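You operate a simulated robot arm through the tools that you are given. There is no shell and no other tool.

You are at the controls of a simulated robot arm. One attempt, no reset.

## Task
Put things in order on the top of the pairing bench. At the end: the silver small steel beaker stands where the blue round brush stood; the grey dry pack stands on top of the clear white-capped jar; the blue round brush stands where the pink beaker stood; the pink beaker stands where the grey dry pack stood; the white ten-centimetre red-to-blue pipe stands on top of the brown tubes carton; whatever was shut is shut again. Leave all else as you found it, and nothing knocked over.

It is judged by the outcome, as a careful person would: the job done as asked, and still so three seconds after it is handed in. It fails if anything else is knocked over, pushed out of place, dropped, spilled or broken.

## Robot
A 7-joint arm with a two-finger gripper, fixed in place. Base frame: the origin is at the foot of the arm, x ahead of it, y to its left, z up; the work surface is at about z = 0. Readings come in mm, degrees, newtons and seconds.
With the tool pointing down near the work surface it reaches from about 160 to 380 mm from the base axis. Its first joint turns from -72.0 to 72.0 degrees. Payload 0.6 kg.
The TCP is the grasp point between the finger pads, 22 mm short of the fingertips. In the tool frame z runs along the fingers and y along their closing line. The gripper opens to 92 mm. The gripper's body begins 65 mm behind the TCP.
Orientation is that of the tool frame in the base frame, as a unit quaternion [x, y, z, w]. With the fingers straight down and closing along the base's y, the tool's x points along the base's -x, its y along +y and its z along -z.

## Interface
- The arm moves only by the tool drive_tool. Its argument "increments" is a list of rows, each an object of numbers (a shift or turn left out is 0, a gripper value left out holds the last): "wx", "wy", "wz": the turn, a rotation vector about the tool's x, y, z in degrees; "dx", "dy", "dz": the shift along the tool's x, y, z in mm; "hand": the closure, from 0 (fully open) to 1 (shut). In form: [{"wx": .., "wy": .., "wz": .., "dx": .., "dy": .., "dz": .., "hand": ..}, ...]. A call has 1 to 20 rows; each row is the pose to reach, as a shift and turn from the pose commanded when the call began, along the tool's axes at that moment. Rows are played at 5 a second. More than 50 mm and 8.6 degrees between two rows, or a gripper value outside its range, and nothing of the call is played. A pose out of reach is approached as far as the arm can. The call stops where the force on the tool passes 40 N (or 10 N more than at its start, if that is more) or the arm is blocked; 0.2 s more then pass. The fingers move at their own pace and stop on an object; they squeeze with about 26 N. The grip force told is the motor's: it shows also when the fingers shut on nothing. Time passes only in rows, and 0.2 s behind the last, so rows that repeat a pose let the fingers close. The reply holds the time, the measured pose of the TCP, the force on the tool along the base axes, the opening and the grip force, in the units named above and with some noise, with the torque about the TCP (base axes, N m) and any sound that the robot's microphone picked up.
- Cameras (640 x 400 px; columns grow to the right, rows downward): "scene" is fixed at [48.6, -270.4, 395.3]; the picture's right is [0.83, -0.56, 0.00], its down [-0.36, -0.54, -0.76] and it looks along [0.43, 0.63, -0.65] (base axes); focal length 214 px, centre (320, 200). "wrist" rides on the gripper at [71, 19, -102] in the tool frame; the picture's right is [-0.26, 0.97, 0.00], its down [-0.75, -0.20, -0.62] and it looks along [-0.60, -0.16, 0.78] (tool axes); focal length 280 px, centre (320, 200). There is no depth. A picture from a camera that has moved, and an enlarged one, comes with that camera's place and axes in the base frame and with its lens.
- snapshot(camera): a new picture of that camera. It takes no simulated time.
- inspect(camera, box): a new picture of the part [left, top, right, bottom] of that camera's present view, enlarged. It takes no simulated time.
- sign_off(): hands the job in; it is judged then, once.

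Nothing tells you positions but the pictures and the camera data. Unless the task says otherwise, let go and move clear before handing in.

The tools are called after "Emit:" as name(argument=value, ...) on one line, values as JSON. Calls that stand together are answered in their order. drive_tool: Moves the arm, as the interface text tells. Its arguments: {"type":"object","properties":{"increments":{"type":"array","items":{"type":"object","properties":{"wx":{"type":"number"},"wy":{"type":"number"},"wz":{"type":"number"},"dx":{"type":"number"},"dy":{"type":"number"},"dz":{"type":"number"},"hand":{"type":"number"}}}}},"required":["increments"]} The other tools are called the same way: snapshot (camera) takes a picture; inspect (camera, box) takes an enlarged picture of a part of a camera's view; sign_off () hands the job in.

At the start:

```text
clock: 0.0
eef_pos: [249.8, 6.4, 263.4]
orientation: [0.0, 1.0, 0.0, 0.001]
ft_force: [-0.2, 1.2, -0.1]
moment: [0.03, 0.0, 0.0]
grip_width: 92.1
grip_force: 0.0
```

scene: 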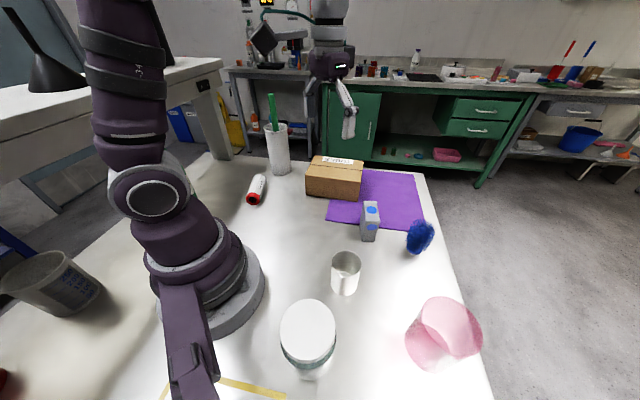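
wrist: 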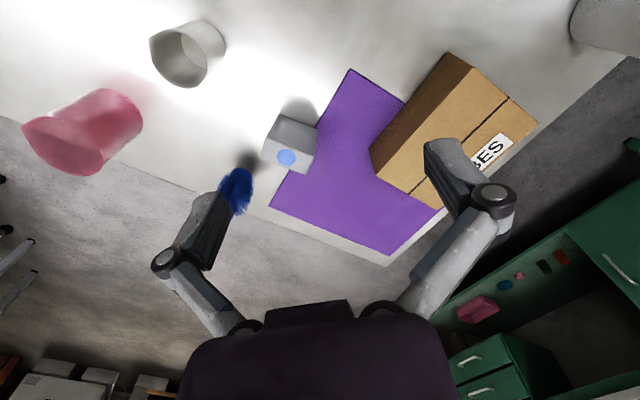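

I see a bench with a clear white-capped jar, a small steel beaker, a pink beaker, a blue round brush, a grey dry pack, a brown carton, a red-ended white pipe and a tall cylinder. I'll zoom in on parts of the view to work out their positions before moving.

Emit:
inspect(camera="scene", box=[220, 80, 460, 230])

Emit:
inspect(camera="scene", box=[250, 190, 510, 400])

Emit:
inspect(camera="wrist", box=[0, 0, 320, 200])

Emit:
inspect(camera="wrist", box=[220, 40, 560, 270])

```text
2.67 times, centred on (340, 155) of scene
camera zoom: at [48.6, -270.4, 395.3], right [0.83, -0.56, 0.0], down [-0.36, -0.54, -0.76], along [0.43, 0.63, -0.65], focal length 572 px, centre (267, 320)
```

zoom: 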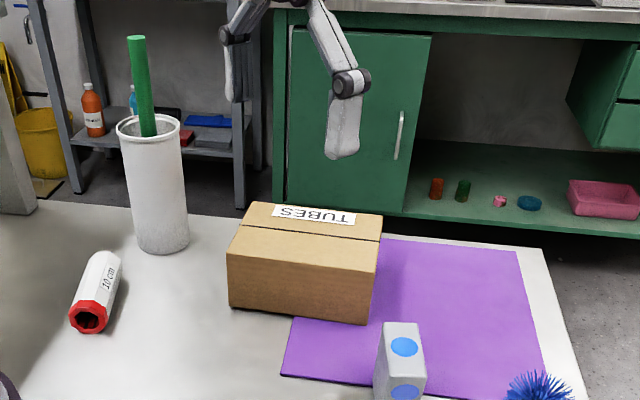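

```text
1.90 times, centred on (380, 295) of scene
camera zoom: at [48.6, -270.4, 395.3], right [0.83, -0.56, 0.0], down [-0.36, -0.54, -0.76], along [0.43, 0.63, -0.65], focal length 408 px, centre (206, 19)
```

zoom: 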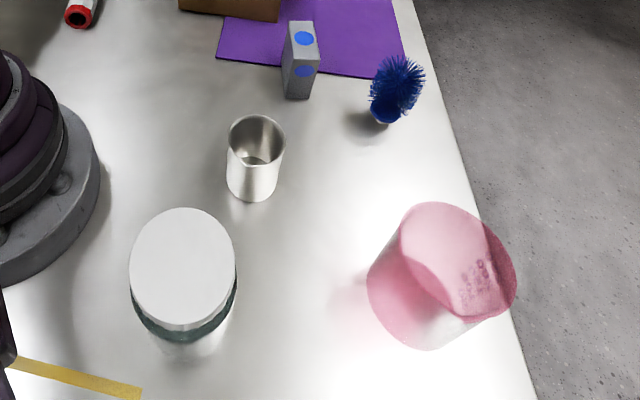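

```text
2.00 times, centred on (160, 100) of wrist
camera zoom: at [178.1, 27.3, 365.3], right [0.26, 0.97, 0.0], down [0.75, -0.2, 0.62], along [0.6, -0.16, -0.78], focal length 561 px, centre (640, 400)
```

zoom: 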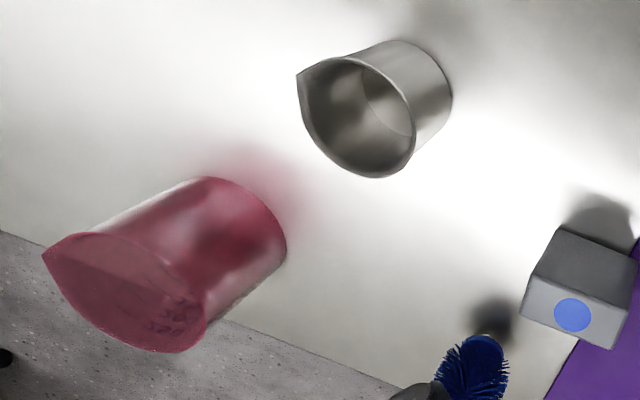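

```text
1.74 times, centred on (390, 155) of wrist
camera zoom: at [178.1, 27.3, 365.3], right [0.26, 0.97, 0.0], down [0.75, -0.2, 0.62], along [0.6, -0.16, -0.78], focal length 488 px, centre (198, 278)
```

zoom: 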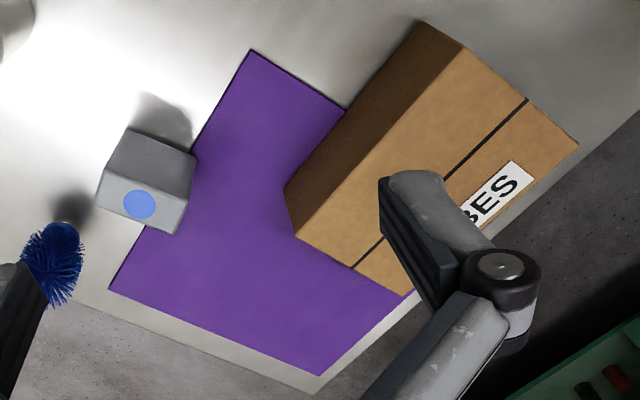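

The items look as the task describes, and the pipe is lying on its side near the tall cylinder. I'll zoom further on the pack, brush, pipe, jar and carton to pin down their geometry.

Emit:
inspect(camera="scene", box=[340, 190, 450, 260])

Emit:
inspect(camera="scene", box=[230, 160, 310, 210])

Emit:
inspect(camera="scene", box=[260, 240, 500, 390])

Emit:
inspect(camera="scene", box=[0, 200, 260, 400])

Emit:
inspect(camera="wrist", box=[200, 90, 360, 220])

```text
5.71 times, centred on (395, 225) of scene
camera zoom: at [48.6, -270.4, 395.3], right [0.83, -0.56, 0.0], down [-0.36, -0.54, -0.76], along [0.43, 0.63, -0.65], focal length 1226 px, centre (-109, 57)
```

zoom: 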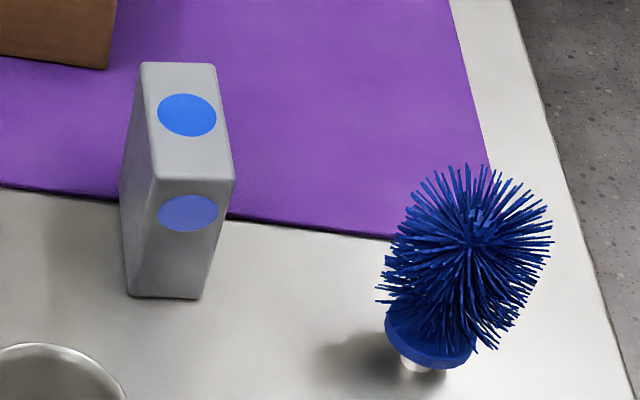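

```text
8.00 times, centred on (270, 185) of scene
camera zoom: at [48.6, -270.4, 395.3], right [0.83, -0.56, 0.0], down [-0.36, -0.54, -0.76], along [0.43, 0.63, -0.65], focal length 1716 px, centre (720, 320)
```

zoom: 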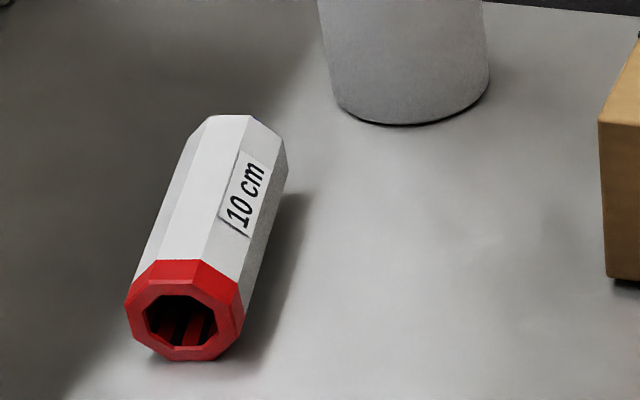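

```text
2.67 times, centred on (380, 315) of scene
camera zoom: at [48.6, -270.4, 395.3], right [0.83, -0.56, 0.0], down [-0.36, -0.54, -0.76], along [0.43, 0.63, -0.65], focal length 572 px, centre (160, -107)
```

zoom: 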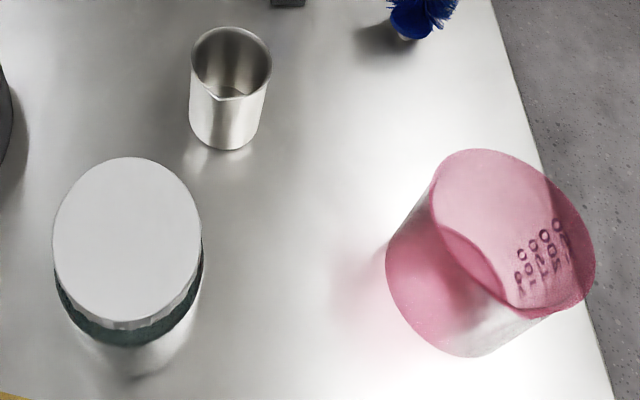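

```text
2.00 times, centred on (130, 300) of scene
camera zoom: at [48.6, -270.4, 395.3], right [0.83, -0.56, 0.0], down [-0.36, -0.54, -0.76], along [0.43, 0.63, -0.65], focal length 429 px, centre (700, 0)
```

zoom: 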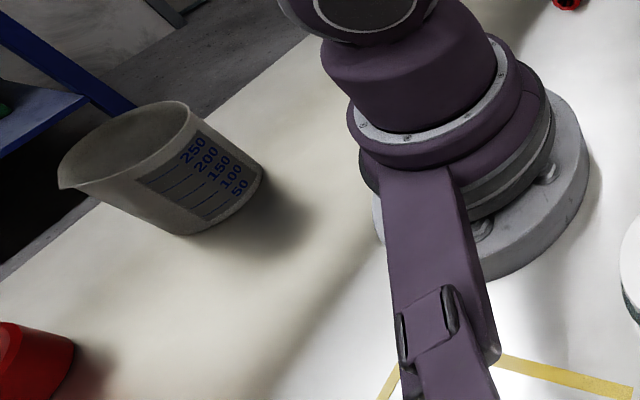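

```text
3.08 times, centred on (280, 155) of wrist
camera zoom: at [178.1, 27.3, 365.3], right [0.26, 0.97, 0.0], down [0.75, -0.2, 0.62], along [0.6, -0.16, -0.78], focal length 863 px, centre (443, 338)
```

zoom: 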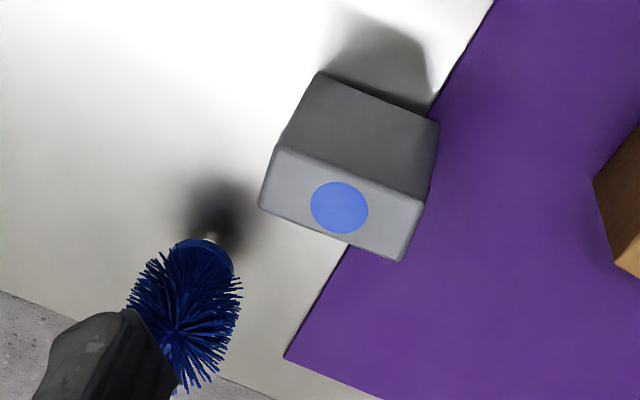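

The pack is a roughly 26×60×65 mm block near (336,-51), and the brush is near (372,-148), at the edge of reach. The octagonal pipe lies near (175,255). I'll move the wrist camera to a second viewpoint to triangulate the pack, brush and beakers.

Emit:
drive_tool(increments=[{"dx": -10, "dy": -26}, {"dx": -20, "dy": -53}, {"dx": -30, "dy": -80}, {"dx": -40, "dy": -106}, {"dx": -40, "dy": -106}])

```text
clock: 1.2
eef_pos: [289.7, -101.8, 261.2]
orientation: [-0.001, 1.0, 0.0, 0.0]
ft_force: [0.3, -1.0, -0.5]
moment: [0.02, 0.0, -0.03]
grip_width: 92.0
grip_force: 0.1
```

Emit:
snapshot(camera="wrist")

Emit:
inspect(camera="wrist", box=[220, 60, 420, 185])

```text
taken
camera wrist: at [217.5, -80.9, 363.4], right [0.26, 0.97, 0.0], down [0.75, -0.2, 0.62], along [0.6, -0.16, -0.78], focal length 280 px, centre (320, 200)
```

wrist: 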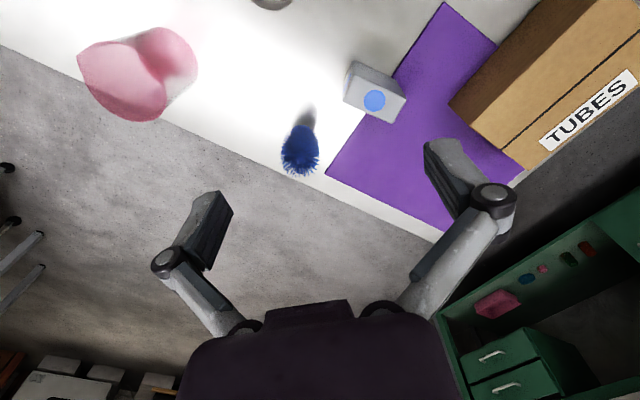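

```text
3.20 times, centred on (320, 122) of wrist
camera zoom: at [217.5, -80.9, 363.4], right [0.26, 0.97, 0.0], down [0.75, -0.2, 0.62], along [0.6, -0.16, -0.78], focal length 897 px, centre (320, 448)
```

zoom: 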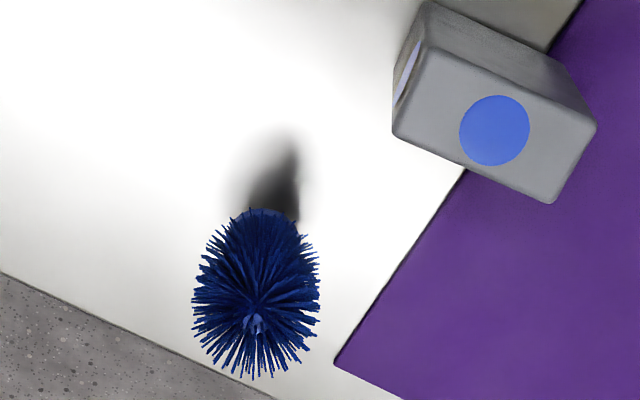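

The pack is confirmed around (331,-52), with its long side at about 51° and a height of about 65 mm. Next I'll swing over the jar for a close look at its lid and height before moving anything.

Emit:
drive_tool(increments=[{"dx": 25, "dy": -7, "wz": 7.6}, {"dx": 50, "dy": -14, "wz": 15.2}, {"dx": 75, "dy": -20, "wz": 22.8}, {"dx": 100, "dy": -27, "wz": 30.5}, {"dx": 125, "dy": -34, "wz": 38}, {"dx": 150, "dy": -40, "wz": 45.7}, {"dx": 175, "dy": -47, "wz": 53.3}, {"dx": 195, "dy": -53, "wz": 61}, {"dx": 195, "dy": -53, "wz": 61}])

Emit:
snapshot(camera="wrist")

Emit:
snapshot(camera="scene")

```text
clock: 3.2
eef_pos: [94.7, -151.4, 263.1]
orientation: [0.509, 0.861, 0.0, 0.0]
ft_force: [-0.3, -0.4, 0.1]
moment: [0.03, 0.02, 0.01]
grip_width: 92.1
grip_force: 0.1
```

```text
taken
camera wrist: at [76.7, -80.1, 364.6], right [0.97, 0.24, 0.0], down [0.19, -0.76, 0.62], along [0.15, -0.61, -0.78], focal length 280 px, centre (320, 200)
```

wrist: 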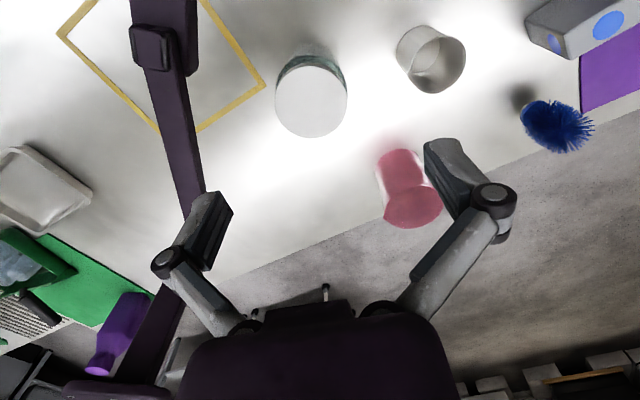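

```text
taken
```

scene: 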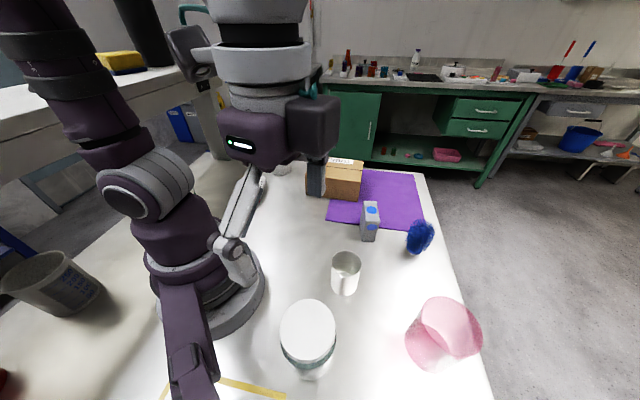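

The jar lid sits at about (92,-176) with its top at about z=87 and a diameter of about 72 mm. I'll now move above the grey pack, turned so the fingers close across its 28 mm thickness.

Emit:
drive_tool(increments=[{"dx": -1.9, "dy": 18.4, "wz": -8.0}, {"dx": -3.9, "dy": 36.7, "wz": -16.0}, {"dx": -5.8, "dy": 55.1, "wz": -24.0}, {"dx": -7.7, "dy": 73.4, "wz": -32.0}, {"dx": -9.6, "dy": 91.8, "wz": -40.0}, {"dx": -11.6, "dy": 110.1, "wz": -48.0}, {"dx": -13.5, "dy": 128.5, "wz": -56.0}, {"dx": -15.4, "dy": 146.8, "wz": -64.0}, {"dx": -17.4, "dy": 165.2, "wz": -72.0}, {"dx": -19.3, "dy": 183.5, "wz": -80.0}, {"dx": -21.2, "dy": 201.9, "wz": -88.0, "dz": 18}, {"dx": -23.1, "dy": 220.2, "wz": -96.0, "dz": 36}, {"dx": -25.1, "dy": 238.6, "wz": -104.0, "dz": 54}, {"dx": -27, "dy": 256.9, "wz": -112.2, "dz": 73}, {"dx": -27, "dy": 256.9, "wz": -112.2, "dz": 73}])

Emit:
snapshot(camera="wrist")

Emit:
snapshot(camera="scene")

```text
clock: 6.4
eef_pos: [334.8, -48.3, 191.1]
orientation: [-0.433, 0.902, 0.0, 0.0]
ft_force: [-0.3, -0.3, 0.5]
moment: [0.0, -0.03, 0.01]
grip_width: 91.9
grip_force: 0.2
```

```text
taken
camera wrist: at [274.7, -92.0, 292.4], right [-0.59, 0.81, 0.0], down [0.63, 0.46, 0.63], along [0.5, 0.37, -0.78], focal length 280 px, centre (320, 200)
```

wrist: 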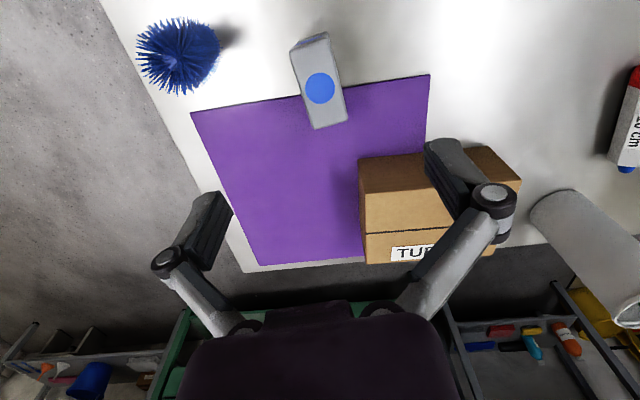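

```text
taken
```

scene: 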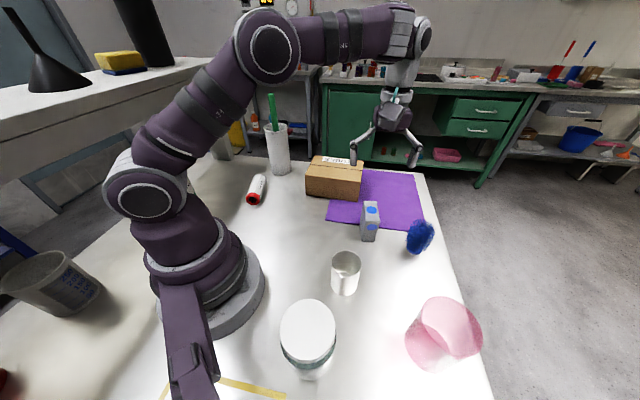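

I'm above the pack with the camera looking along its length. I'll enlarge this to measure its offset from the TCP.

Emit:
inspect(camera="wrist", box=[260, 20, 388, 140])

Emit:
inspect(camera="wrist", box=[110, 0, 270, 110])

```text
3.33 times, centred on (324, 80) of wrist
camera zoom: at [274.7, -92.0, 292.4], right [-0.59, 0.81, 0.0], down [0.63, 0.46, 0.63], along [0.5, 0.37, -0.78], focal length 935 px, centre (307, 600)
```

zoom: 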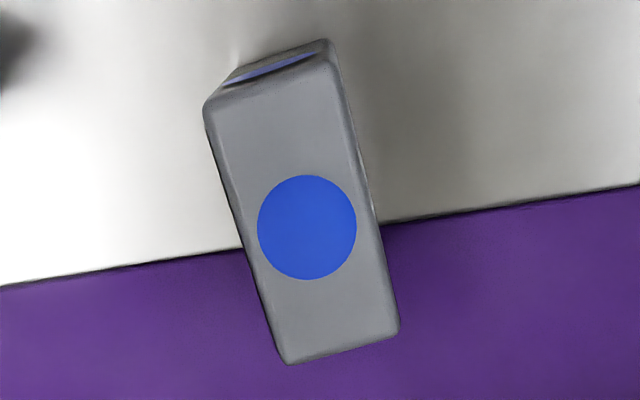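

```text
3.64 times, centred on (190, 55) of wrist
camera zoom: at [274.7, -92.0, 292.4], right [-0.59, 0.81, 0.0], down [0.63, 0.46, 0.63], along [0.5, 0.37, -0.78], focal length 1020 px, centre (793, 727)
```

zoom: 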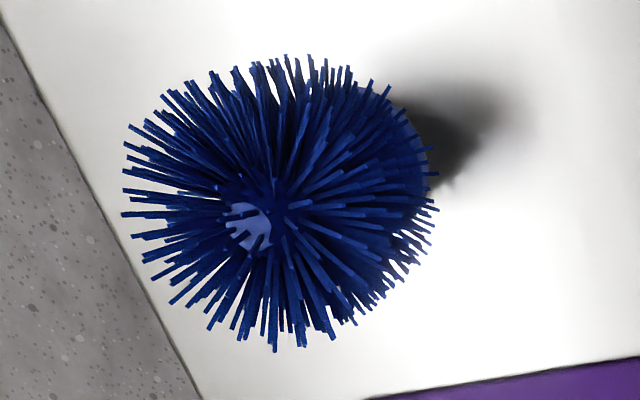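

The pack centre is at (329.5,-51.5) with its long side at 52°, and the TCP is off by about 5 mm. I'll correct that, descend to z≈40 and close the fingers.

Emit:
drive_tool(increments=[{"dx": 5.2, "dy": 1.7, "dz": 5}, {"dx": 5.2, "dy": 1.7, "dz": 25}, {"dx": 5.2, "dy": 1.7, "dz": 50}, {"dx": 5.2, "dy": 1.7, "dz": 75}, {"dx": 5.2, "dy": 1.7, "dz": 100}, {"dx": 5.2, "dy": 1.7, "dz": 120}, {"dx": 5.2, "dy": 1.7, "dz": 135}, {"dx": 5.2, "dy": 1.7, "dz": 150}, {"dx": 5.2, "dy": 1.7, "dz": 150}])

Emit:
snapshot(camera="wrist")

Emit:
inspect(camera="scene", box=[310, 130, 470, 260])

```text
clock: 8.4
eef_pos: [329.2, -53.5, 40.3]
orientation: [-0.432, 0.902, -0.001, 0.0]
ft_force: [0.4, -0.7, -0.5]
moment: [0.01, -0.01, 0.03]
grip_width: 91.9
grip_force: 0.0
```

```text
taken
camera wrist: at [269.1, -96.2, 141.9], right [-0.59, 0.81, 0.0], down [0.63, 0.46, 0.63], along [0.51, 0.37, -0.78], focal length 280 px, centre (320, 200)
```

wrist: 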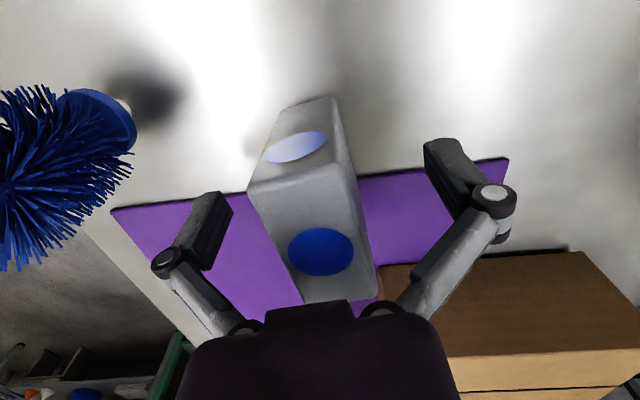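

```text
3.08 times, centred on (390, 195) of scene
camera zoom: at [48.6, -270.4, 395.3], right [0.83, -0.56, 0.0], down [-0.36, -0.54, -0.76], along [0.43, 0.63, -0.65], focal length 660 px, centre (105, 215)
```

zoom: 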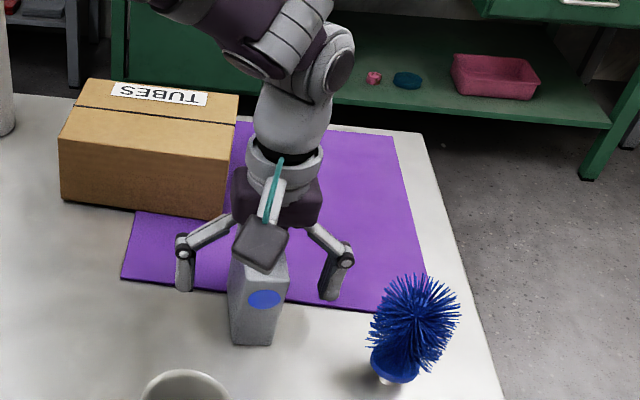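

The pack sits centred between the open fingers, so I'll close on it.

Emit:
drive_tool(increments=[{"hand": 1}, {"hand": 1}, {"hand": 1}, {"hand": 1}, {"hand": 1}, {"hand": 1}, {"hand": 1}])

Emit:
snapshot(camera="wrist")

```text
clock: 10.0
eef_pos: [329.7, -53.1, 40.8]
orientation: [-0.432, 0.902, 0.0, 0.0]
ft_force: [0.3, 0.8, 6.6]
moment: [0.06, 0.01, 0.02]
grip_width: 29.3
grip_force: 26.0
```

```text
taken
camera wrist: at [269.2, -96.2, 142.1], right [-0.59, 0.81, 0.0], down [0.63, 0.46, 0.63], along [0.51, 0.37, -0.78], focal length 280 px, centre (320, 200)
```

wrist: 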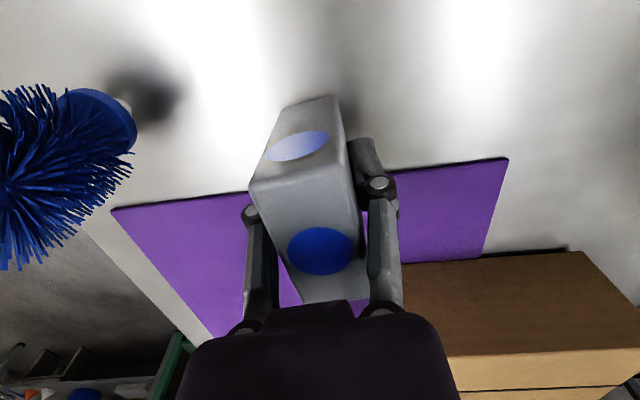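

The pack is gripped at 29.3 mm with 26 N. I'll lift it straight up.

Emit:
drive_tool(increments=[{"dz": -5}, {"dz": -15}, {"dz": -35}, {"dz": -60}, {"dz": -85}, {"dz": -110}, {"dz": -135}, {"dz": -160}, {"dz": -160}])

Emit:
snapshot(camera="wrist")

Emit:
inspect(camera="scene", box=[300, 80, 480, 260])

```text
clock: 12.0
eef_pos: [324.6, -52.8, 201.3]
orientation: [-0.432, 0.902, 0.0, -0.001]
ft_force: [-0.6, 0.2, -1.5]
moment: [0.03, -0.02, 0.01]
grip_width: 29.4
grip_force: 25.7
```

```text
taken
camera wrist: at [265.9, -94.4, 302.6], right [-0.59, 0.81, 0.0], down [0.63, 0.46, 0.63], along [0.51, 0.37, -0.78], focal length 280 px, centre (320, 200)
```

wrist: 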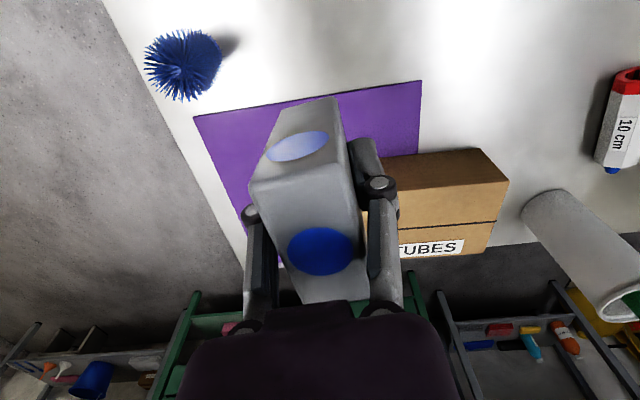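

```text
2.22 times, centred on (390, 170) of scene
camera zoom: at [48.6, -270.4, 395.3], right [0.83, -0.56, 0.0], down [-0.36, -0.54, -0.76], along [0.43, 0.63, -0.65], focal length 477 px, centre (164, 267)
```

zoom: 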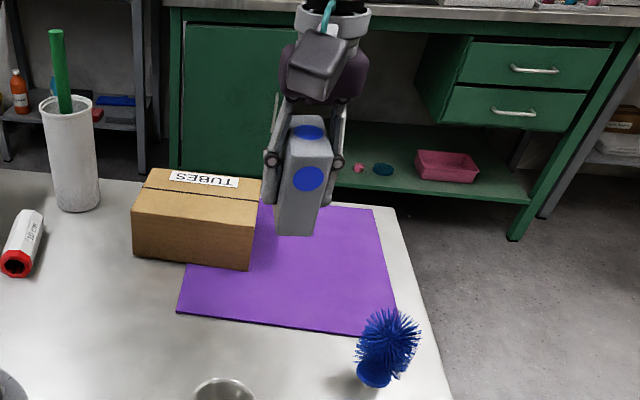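

The pack hangs upright in the grip. I'll carry it at height over to the jar, turning back to the orientation that stayed well clear of the camera post.

Emit:
drive_tool(increments=[{"dx": 8, "dy": 3.4, "wz": 4}, {"dx": 24.3, "dy": 10.3, "wz": 11.5}, {"dx": 40.5, "dy": 17.2, "wz": 19}, {"dx": 56.7, "dy": 24, "wz": 26.5}, {"dx": 73, "dy": 31, "wz": 34}, {"dx": 89, "dy": 37.8, "wz": 41.5}, {"dx": 105.3, "dy": 44.7, "wz": 49}, {"dx": 121.4, "dy": 51.5, "wz": 56.5}, {"dx": 137.6, "dy": 58.4, "wz": 64}, {"dx": 153.8, "dy": 65.2, "wz": 71.5}, {"dx": 170, "dy": 72.1, "wz": 79}, {"dx": 186.2, "dy": 79, "wz": 86.5}, {"dx": 202.4, "dy": 85.9, "wz": 94}, {"dx": 218.5, "dy": 92.7, "wz": 101.5}, {"dx": 232, "dy": 98.5, "wz": 108}, {"dx": 242.8, "dy": 103, "wz": 113}, {"dx": 242.8, "dy": 103, "wz": 113}])

Emit:
snapshot(camera="wrist")

Emit:
snapshot(camera="scene")

```text
clock: 15.6
eef_pos: [96.5, -177.8, 200.9]
orientation: [0.515, 0.857, -0.001, 0.001]
ft_force: [0.4, 0.5, -1.1]
moment: [0.04, 0.03, 0.04]
grip_width: 29.4
grip_force: 25.9
```

```text
taken
camera wrist: at [78.8, -105.7, 302.2], right [0.97, 0.22, 0.0], down [0.17, -0.76, 0.63], along [0.14, -0.61, -0.78], focal length 280 px, centre (320, 200)
```

wrist: 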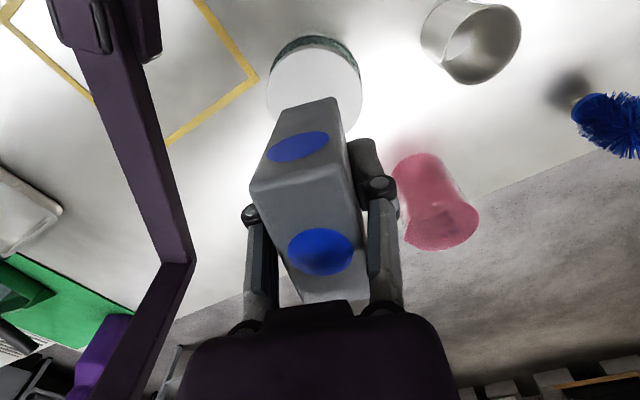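

```text
taken
```

scene: 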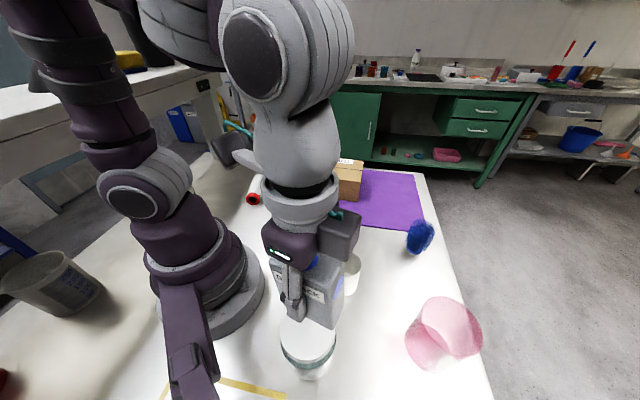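

The pack is over the jar and needs about a 5 mm correction. I'll centre it, lower it to about 12 mm above the lid, and check.

Emit:
drive_tool(increments=[{"dx": 4.2, "dy": -2.6}, {"dx": 4.2, "dy": -2.6, "dz": 15}, {"dx": 4.2, "dy": -2.6, "dz": 30}, {"dx": 4.2, "dy": -2.6, "dz": 45}, {"dx": 4.2, "dy": -2.6, "dz": 55}, {"dx": 4.2, "dy": -2.6, "dz": 60}, {"dx": 4.2, "dy": -2.6, "dz": 60}])

Emit:
snapshot(camera="wrist")

Emit:
inspect(camera="scene", box=[220, 220, 400, 380])

```text
clock: 17.2
eef_pos: [92.3, -176.0, 142.0]
orientation: [0.514, 0.858, 0.0, 0.0]
ft_force: [-0.3, 0.2, -0.3]
moment: [0.0, 0.01, 0.01]
grip_width: 29.0
grip_force: 25.9
```

```text
taken
camera wrist: at [75.0, -103.4, 243.1], right [0.97, 0.23, 0.0], down [0.18, -0.76, 0.63], along [0.14, -0.61, -0.78], focal length 280 px, centre (320, 200)
```

wrist: 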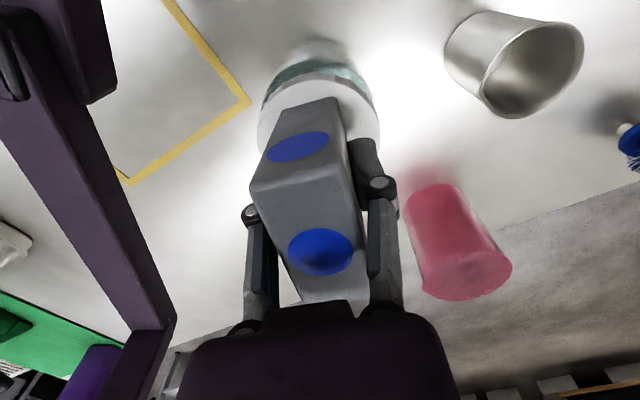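

```text
2.50 times, centred on (310, 300) of scene
camera zoom: at [48.6, -270.4, 395.3], right [0.83, -0.56, 0.0], down [-0.36, -0.54, -0.76], along [0.43, 0.63, -0.65], focal length 536 px, centre (345, -50)
```

zoom: 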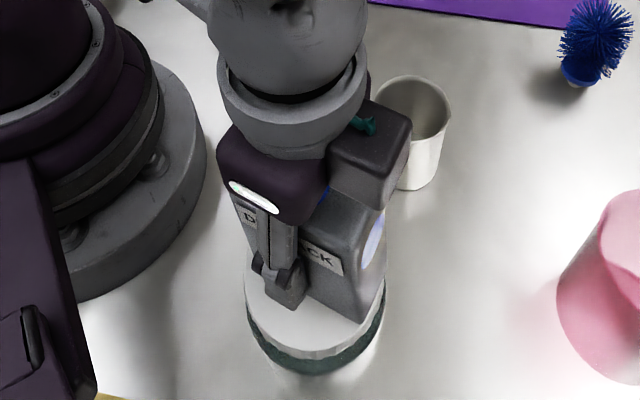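

The pack is centred over the lid and slightly above it. I'll lower in small steps and watch the force.

Emit:
drive_tool(increments=[{"dz": 3}, {"dz": 6}, {"dz": 8}, {"dz": 8}])

Emit:
inspect(camera="scene", box=[250, 270, 370, 370])

```text
clock: 18.2
eef_pos: [92.0, -174.5, 133.6]
orientation: [0.514, 0.858, 0.0, 0.0]
ft_force: [0.7, -1.3, 15.6]
moment: [0.33, 0.17, -0.05]
grip_width: 29.1
grip_force: 25.8
```

```text
4.00 times, centred on (310, 320) of scene
camera zoom: at [48.6, -270.4, 395.4], right [0.83, -0.56, 0.0], down [-0.36, -0.54, -0.76], along [0.43, 0.63, -0.65], focal length 858 px, centre (360, -280)
```

zoom: 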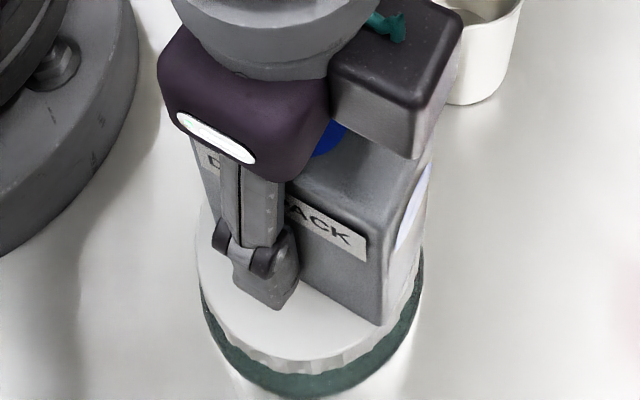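

Contact with the lid registers at 15.6 N, putting the lid top at about z=93. I'll ease off slightly and open the fingers gently.

Emit:
drive_tool(increments=[{"dz": -1, "hand": 1}, {"dz": -1, "hand": 0.66}, {"dz": -1, "hand": 0.62}, {"dz": -1, "hand": 0.55}, {"dz": -1, "hand": 0.45}, {"dz": -1, "hand": 0.4}])

Emit:
snapshot(camera="wrist")

Emit:
inspect(camera="scene", box=[250, 270, 370, 370])

```text
clock: 19.6
eef_pos: [90.7, -174.7, 134.3]
orientation: [0.513, 0.858, 0.0, 0.0]
ft_force: [1.2, 0.7, 0.0]
moment: [-0.02, -0.01, -0.02]
grip_width: 55.2
grip_force: 0.0
```

```text
taken
camera wrist: at [74.0, -103.9, 235.8], right [0.97, 0.23, 0.0], down [0.18, -0.76, 0.62], along [0.14, -0.61, -0.78], focal length 280 px, centre (320, 200)
```

wrist: 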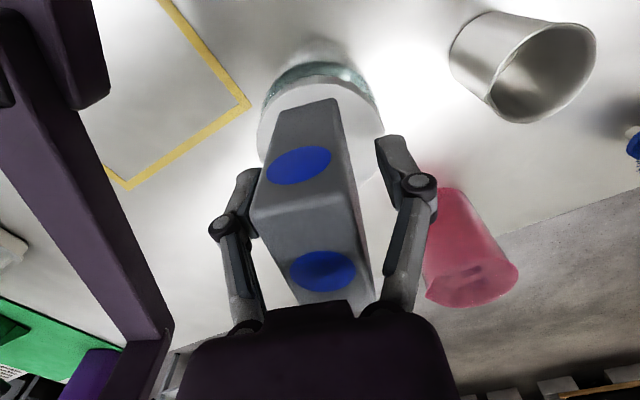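

```text
4.00 times, centred on (310, 320) of scene
camera zoom: at [48.6, -270.4, 395.3], right [0.83, -0.56, 0.0], down [-0.36, -0.54, -0.76], along [0.43, 0.63, -0.65], focal length 858 px, centre (360, -280)
```

zoom: 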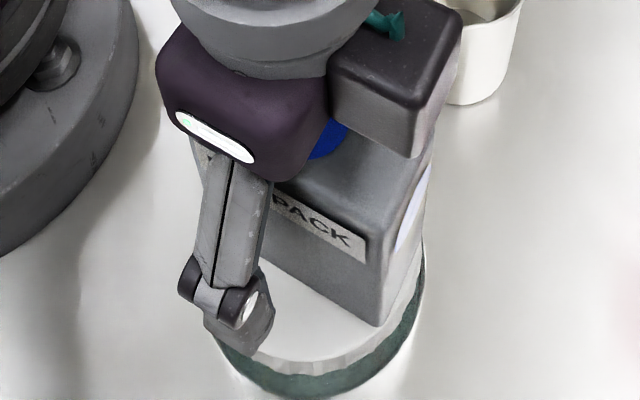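

The pack stands on the lid and the fingers are clear of it. I'll rise straight up and check the result.

Emit:
drive_tool(increments=[{"dz": -5}, {"dz": -20}, {"dz": -45}, {"dz": -70}, {"dz": -95}, {"dz": -120}, {"dz": -130}, {"dz": -130}])

Emit:
snapshot(camera="wrist")

Emit:
inspect(camera="scene", box=[240, 240, 400, 390])

```text
clock: 21.4
eef_pos: [92.3, -176.6, 266.3]
orientation: [0.513, 0.858, 0.0, 0.0]
ft_force: [-0.6, -0.1, -0.3]
moment: [0.0, -0.02, -0.01]
grip_width: 55.3
grip_force: 0.1
```

```text
taken
camera wrist: at [74.6, -103.9, 366.6], right [0.97, 0.23, 0.0], down [0.18, -0.76, 0.63], along [0.14, -0.61, -0.78], focal length 280 px, centre (320, 200)
```

wrist: 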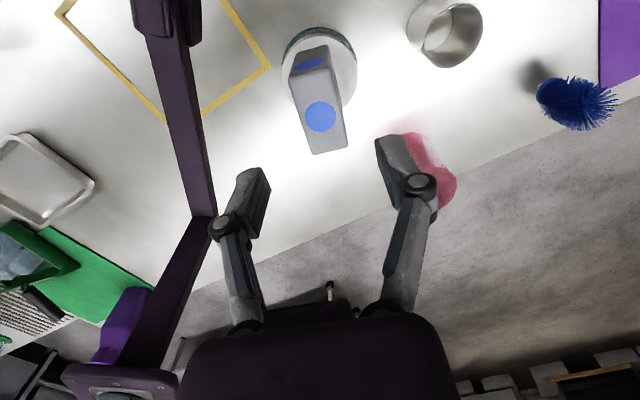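

```text
2.67 times, centred on (320, 315) of scene
camera zoom: at [48.6, -270.4, 395.3], right [0.83, -0.56, 0.0], down [-0.36, -0.54, -0.76], along [0.43, 0.63, -0.65], focal length 572 px, centre (320, -107)
```

zoom: 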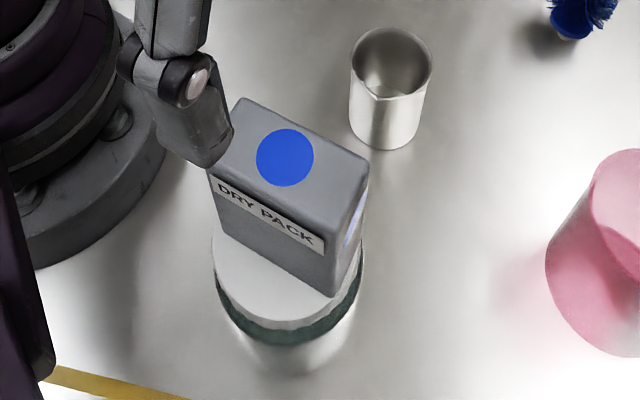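

The pack stands squarely on the jar and the jar has not moved. Next is the pink beaker, so I'll move to a spot where the wrist camera sees it well and measure it.

Emit:
drive_tool(increments=[{"dx": -19, "dy": 14, "wz": -3, "hand": 0.2}, {"dx": -38, "dy": 29, "wz": -6, "hand": 0}, {"dx": -57, "dy": 43, "wz": -9}, {"dx": -76, "dy": 58, "wz": -12, "dz": 10}, {"dx": -94.3, "dy": 71.9, "wz": -14, "dz": 25}, {"dx": -94.3, "dy": 71.9, "wz": -14, "dz": 45}, {"dx": -94.3, "dy": 71.9, "wz": -14, "dz": 45}])

Emit:
snapshot(camera="wrist")

Emit:
inspect(camera="scene", box=[380, 270, 508, 390])

```text
clock: 23.0
eef_pos: [197.8, -226.1, 217.4]
orientation: [0.405, 0.914, 0.0, 0.0]
ft_force: [0.6, -0.4, 0.6]
moment: [-0.01, 0.01, -0.02]
grip_width: 92.1
grip_force: 0.0
```

```text
taken
camera wrist: at [163.0, -159.6, 319.7], right [0.89, 0.45, 0.0], down [0.35, -0.69, 0.63], along [0.28, -0.56, -0.78], focal length 280 px, centre (320, 200)
```

wrist: 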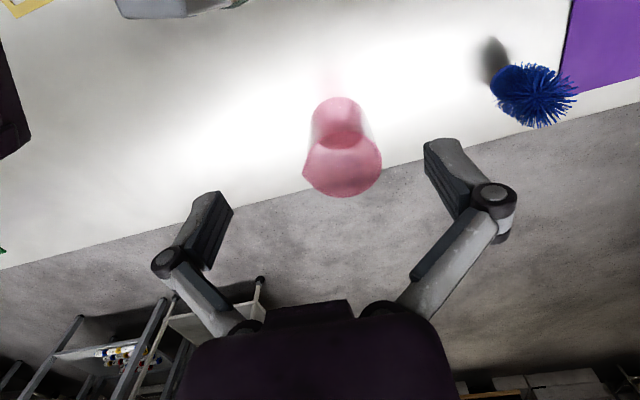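

```text
3.33 times, centred on (444, 330) of scene
camera zoom: at [48.6, -270.4, 395.3], right [0.83, -0.56, 0.0], down [-0.36, -0.54, -0.76], along [0.43, 0.63, -0.65], focal length 715 px, centre (-93, -233)
```

zoom: 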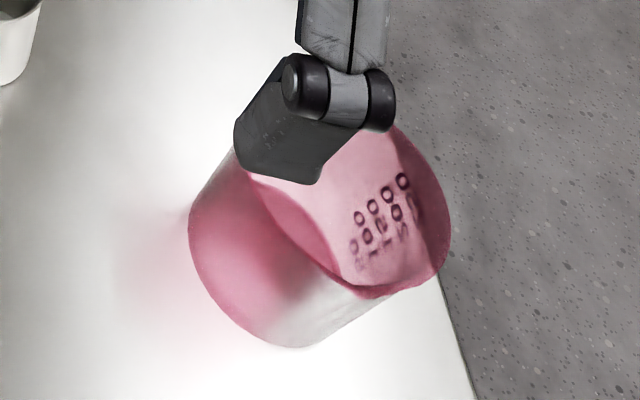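

Emit:
inspect(camera="wrist", box=[270, 70, 420, 210])

```text
2.86 times, centred on (345, 140) of wrist
camera zoom: at [163.0, -159.6, 319.7], right [0.89, 0.45, 0.0], down [0.35, -0.69, 0.63], along [0.28, -0.56, -0.78], focal length 801 px, centre (249, 371)
```

zoom: 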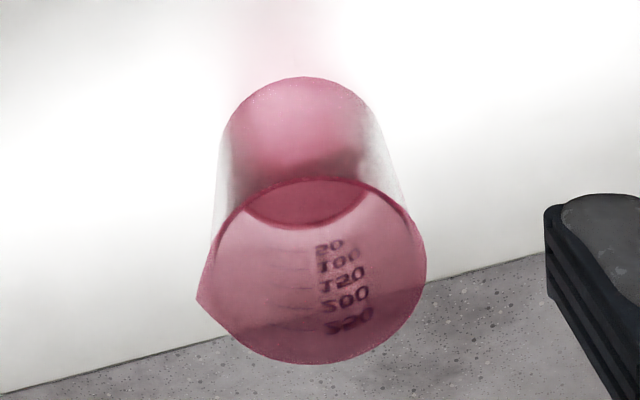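

The pink beaker has a rim of about 72 mm, a height of about 90 mm and a centre near (246,-274). Its spout points to 219°, so I'll align the fingers with base y to stay clear of it and move above.

Emit:
drive_tool(increments=[{"dx": -10, "dy": 0.5, "wz": -6.8}, {"dx": -20, "dy": 1, "wz": -13.7}, {"dx": -30, "dy": 1.5, "wz": -20.5}, {"dx": -40, "dy": 2, "wz": -27.3}, {"dx": -50, "dy": 2.5, "wz": -34.1}, {"dx": -60, "dy": 3, "wz": -41}, {"dx": -68.6, "dy": 3.5, "wz": -47.8, "dz": 10}, {"dx": -68.6, "dy": 3.5, "wz": -47.8, "dz": 30}, {"dx": -68.6, "dy": 3.5, "wz": -47.8, "dz": 40}, {"dx": -68.6, "dy": 3.5, "wz": -47.8, "dz": 40}])

Emit:
snapshot(camera="wrist")

Emit:
snapshot(camera="scene")

```text
clock: 25.2
eef_pos: [247.3, -270.8, 178.2]
orientation: [0.001, 1.0, 0.0, 0.001]
ft_force: [-0.8, -0.5, -0.6]
moment: [-0.01, -0.01, 0.0]
grip_width: 91.8
grip_force: 0.0
out of reach, approached as far as the arm can: row 6, 7, 8, 9
```

```text
taken
camera wrist: at [175.5, -251.3, 279.8], right [0.26, 0.97, 0.0], down [0.75, -0.2, 0.63], along [0.6, -0.16, -0.78], focal length 280 px, centre (320, 200)
```

wrist: 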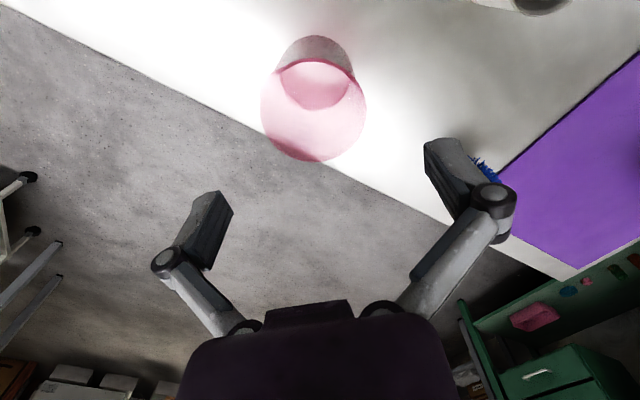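

```text
taken
```

scene: 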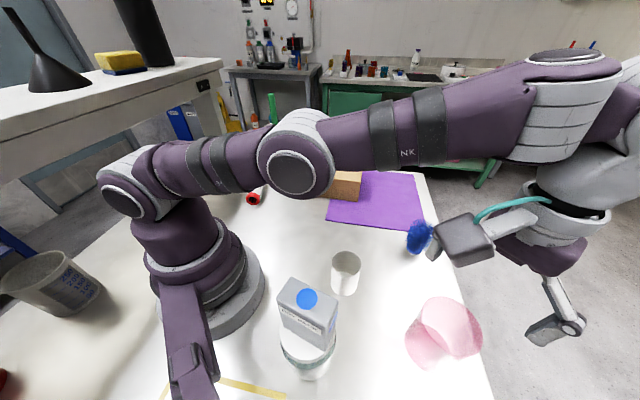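

The arm is near full stretch at this height, and it reaches better lower down. I'll zoom to refine the beaker centre before descending.

Emit:
inspect(camera="wrist", box=[230, 10, 400, 180])

```text
2.35 times, centred on (315, 95) of wrist
camera zoom: at [175.5, -251.3, 279.8], right [0.26, 0.97, 0.0], down [0.75, -0.2, 0.63], along [0.6, -0.16, -0.78], focal length 660 px, centre (332, 447)
```

zoom: 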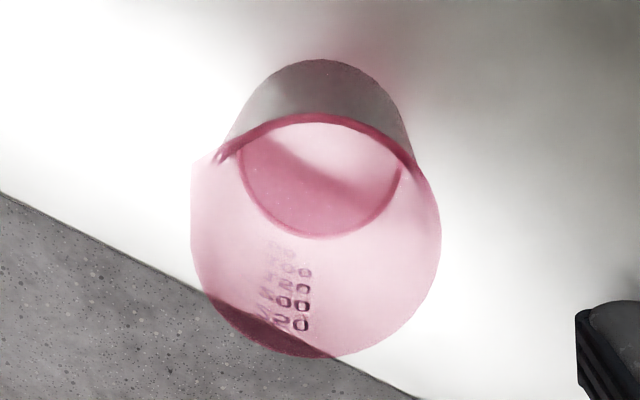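

The beaker centre refines to about (244,-274) with a height of about 94 mm. I'll descend around it with the fingers open, stopping at z≈52.

Emit:
drive_tool(increments=[{"dx": 1.5, "dz": 15}, {"dx": 1.5, "dz": 35}, {"dx": 1.5, "dz": 55}, {"dx": 1.5, "dz": 70}, {"dx": 1.5, "dz": 70}])

Emit:
snapshot(camera="wrist")

Emit:
snapshot(camera="scene")

```text
clock: 26.4
eef_pos: [247.3, -274.2, 108.6]
orientation: [0.0, 1.0, 0.0, 0.001]
ft_force: [1.1, 0.0, 0.6]
moment: [-0.04, -0.01, 0.04]
grip_width: 91.7
grip_force: 0.1
```

```text
taken
camera wrist: at [175.8, -254.3, 210.8], right [0.26, 0.97, 0.0], down [0.75, -0.2, 0.63], along [0.6, -0.16, -0.78], focal length 280 px, centre (320, 200)
```

wrist: 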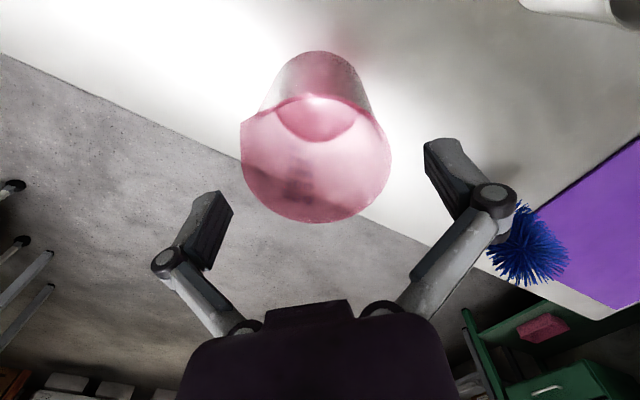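

```text
taken
```

scene: 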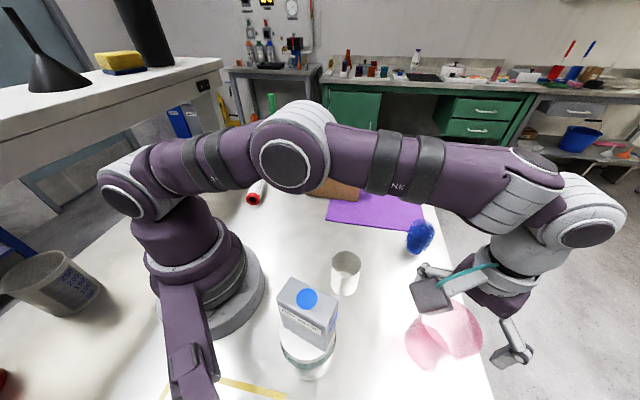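

By near and far rim edges the beaker axis is at (246,-275), and the TCP is within 2 mm of it. I'll go straight down to z≈52 and close.

Emit:
drive_tool(increments=[{"dz": 15}, {"dz": 30}, {"dz": 45}, {"dz": 56}, {"dz": 56}])

Emit:
snapshot(camera="wrist")

Emit:
snapshot(camera="scene")

```text
clock: 27.6
eef_pos: [246.9, -273.4, 53.4]
orientation: [0.0, 1.0, 0.0, -0.001]
ft_force: [-0.5, 0.0, 0.3]
moment: [0.01, 0.01, 0.0]
grip_width: 91.8
grip_force: 0.2
```

```text
taken
camera wrist: at [174.7, -253.7, 154.8], right [0.26, 0.97, 0.0], down [0.75, -0.2, 0.62], along [0.6, -0.16, -0.78], focal length 280 px, centre (320, 200)
```

wrist: 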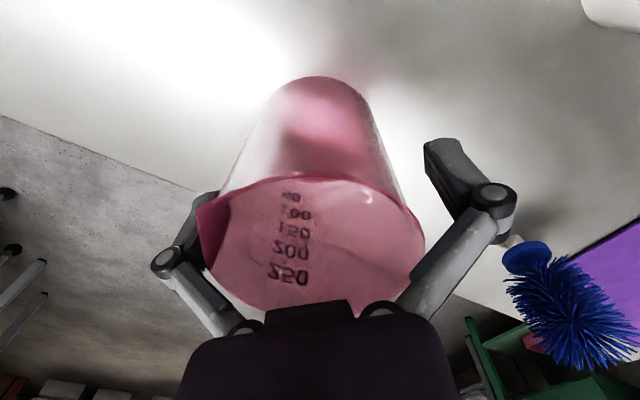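

```text
taken
```

scene: 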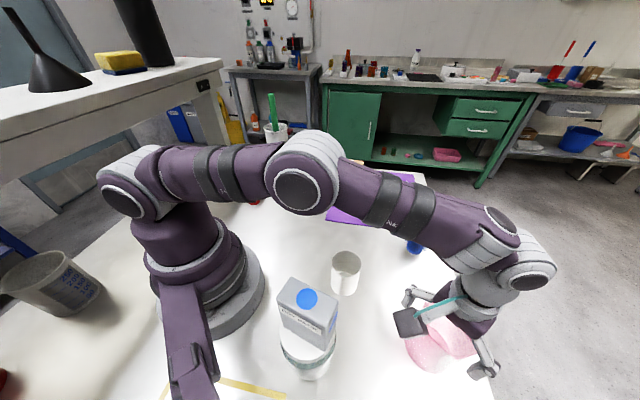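

The beaker is centred between the fingers with nothing touching. I'll close on it.

Emit:
drive_tool(increments=[{"hand": 0.15}, {"hand": 0.3}, {"hand": 0.5}, {"hand": 0.5}, {"hand": 0.5}, {"hand": 0.5}])

Emit:
snapshot(camera="wrist")

```text
clock: 29.0
eef_pos: [246.0, -274.1, 53.6]
orientation: [-0.001, 1.0, 0.0, 0.001]
ft_force: [-0.7, 1.4, 33.3]
moment: [-0.01, -0.01, -0.01]
grip_width: 76.5
grip_force: 26.2
```

```text
taken
camera wrist: at [174.9, -253.9, 155.5], right [0.26, 0.97, 0.0], down [0.75, -0.2, 0.63], along [0.6, -0.16, -0.78], focal length 280 px, centre (320, 200)
```

wrist: 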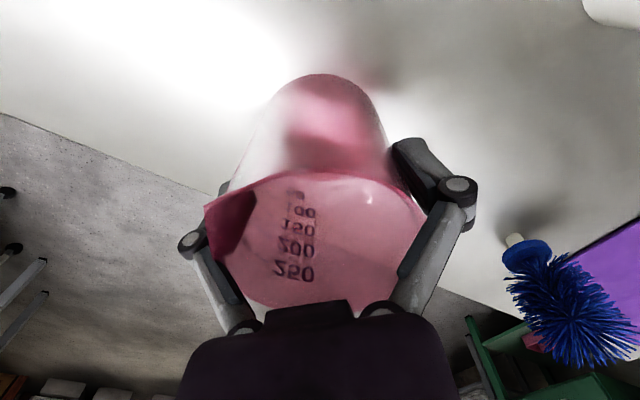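

The force reads 33 N upward at a 76.5 mm width, so the rim is pressing on the finger linkages above the knuckles rather than the pads. I'll reopen, rise so the rim sits within the pads, and recheck.

Emit:
drive_tool(increments=[{"hand": 0.1}, {"hand": 0}, {"hand": 0}, {"hand": 0, "dz": -10}, {"hand": 0, "dz": -27}, {"hand": 0, "dz": -27}])

Emit:
snapshot(camera="wrist")

Emit:
inspect(camera="scene", box=[380, 260, 508, 390])

```text
clock: 30.4
eef_pos: [248.2, -274.9, 80.9]
orientation: [0.0, 1.0, 0.0, 0.0]
ft_force: [0.0, -0.4, -0.2]
moment: [0.02, 0.01, 0.02]
grip_width: 92.0
grip_force: 0.2
```

```text
taken
camera wrist: at [176.9, -255.2, 182.3], right [0.26, 0.97, 0.0], down [0.75, -0.2, 0.63], along [0.6, -0.16, -0.78], focal length 280 px, centre (320, 200)
```

wrist: 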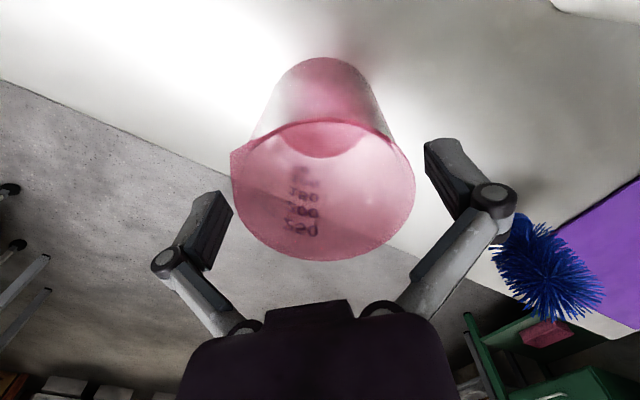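

```text
3.08 times, centred on (444, 325) of scene
camera zoom: at [48.6, -270.4, 395.3], right [0.83, -0.56, 0.0], down [-0.36, -0.54, -0.76], along [0.43, 0.63, -0.65], focal length 660 px, centre (-62, -185)
```

zoom: 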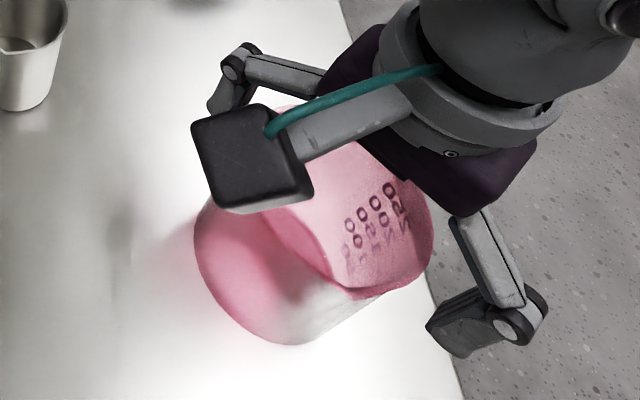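

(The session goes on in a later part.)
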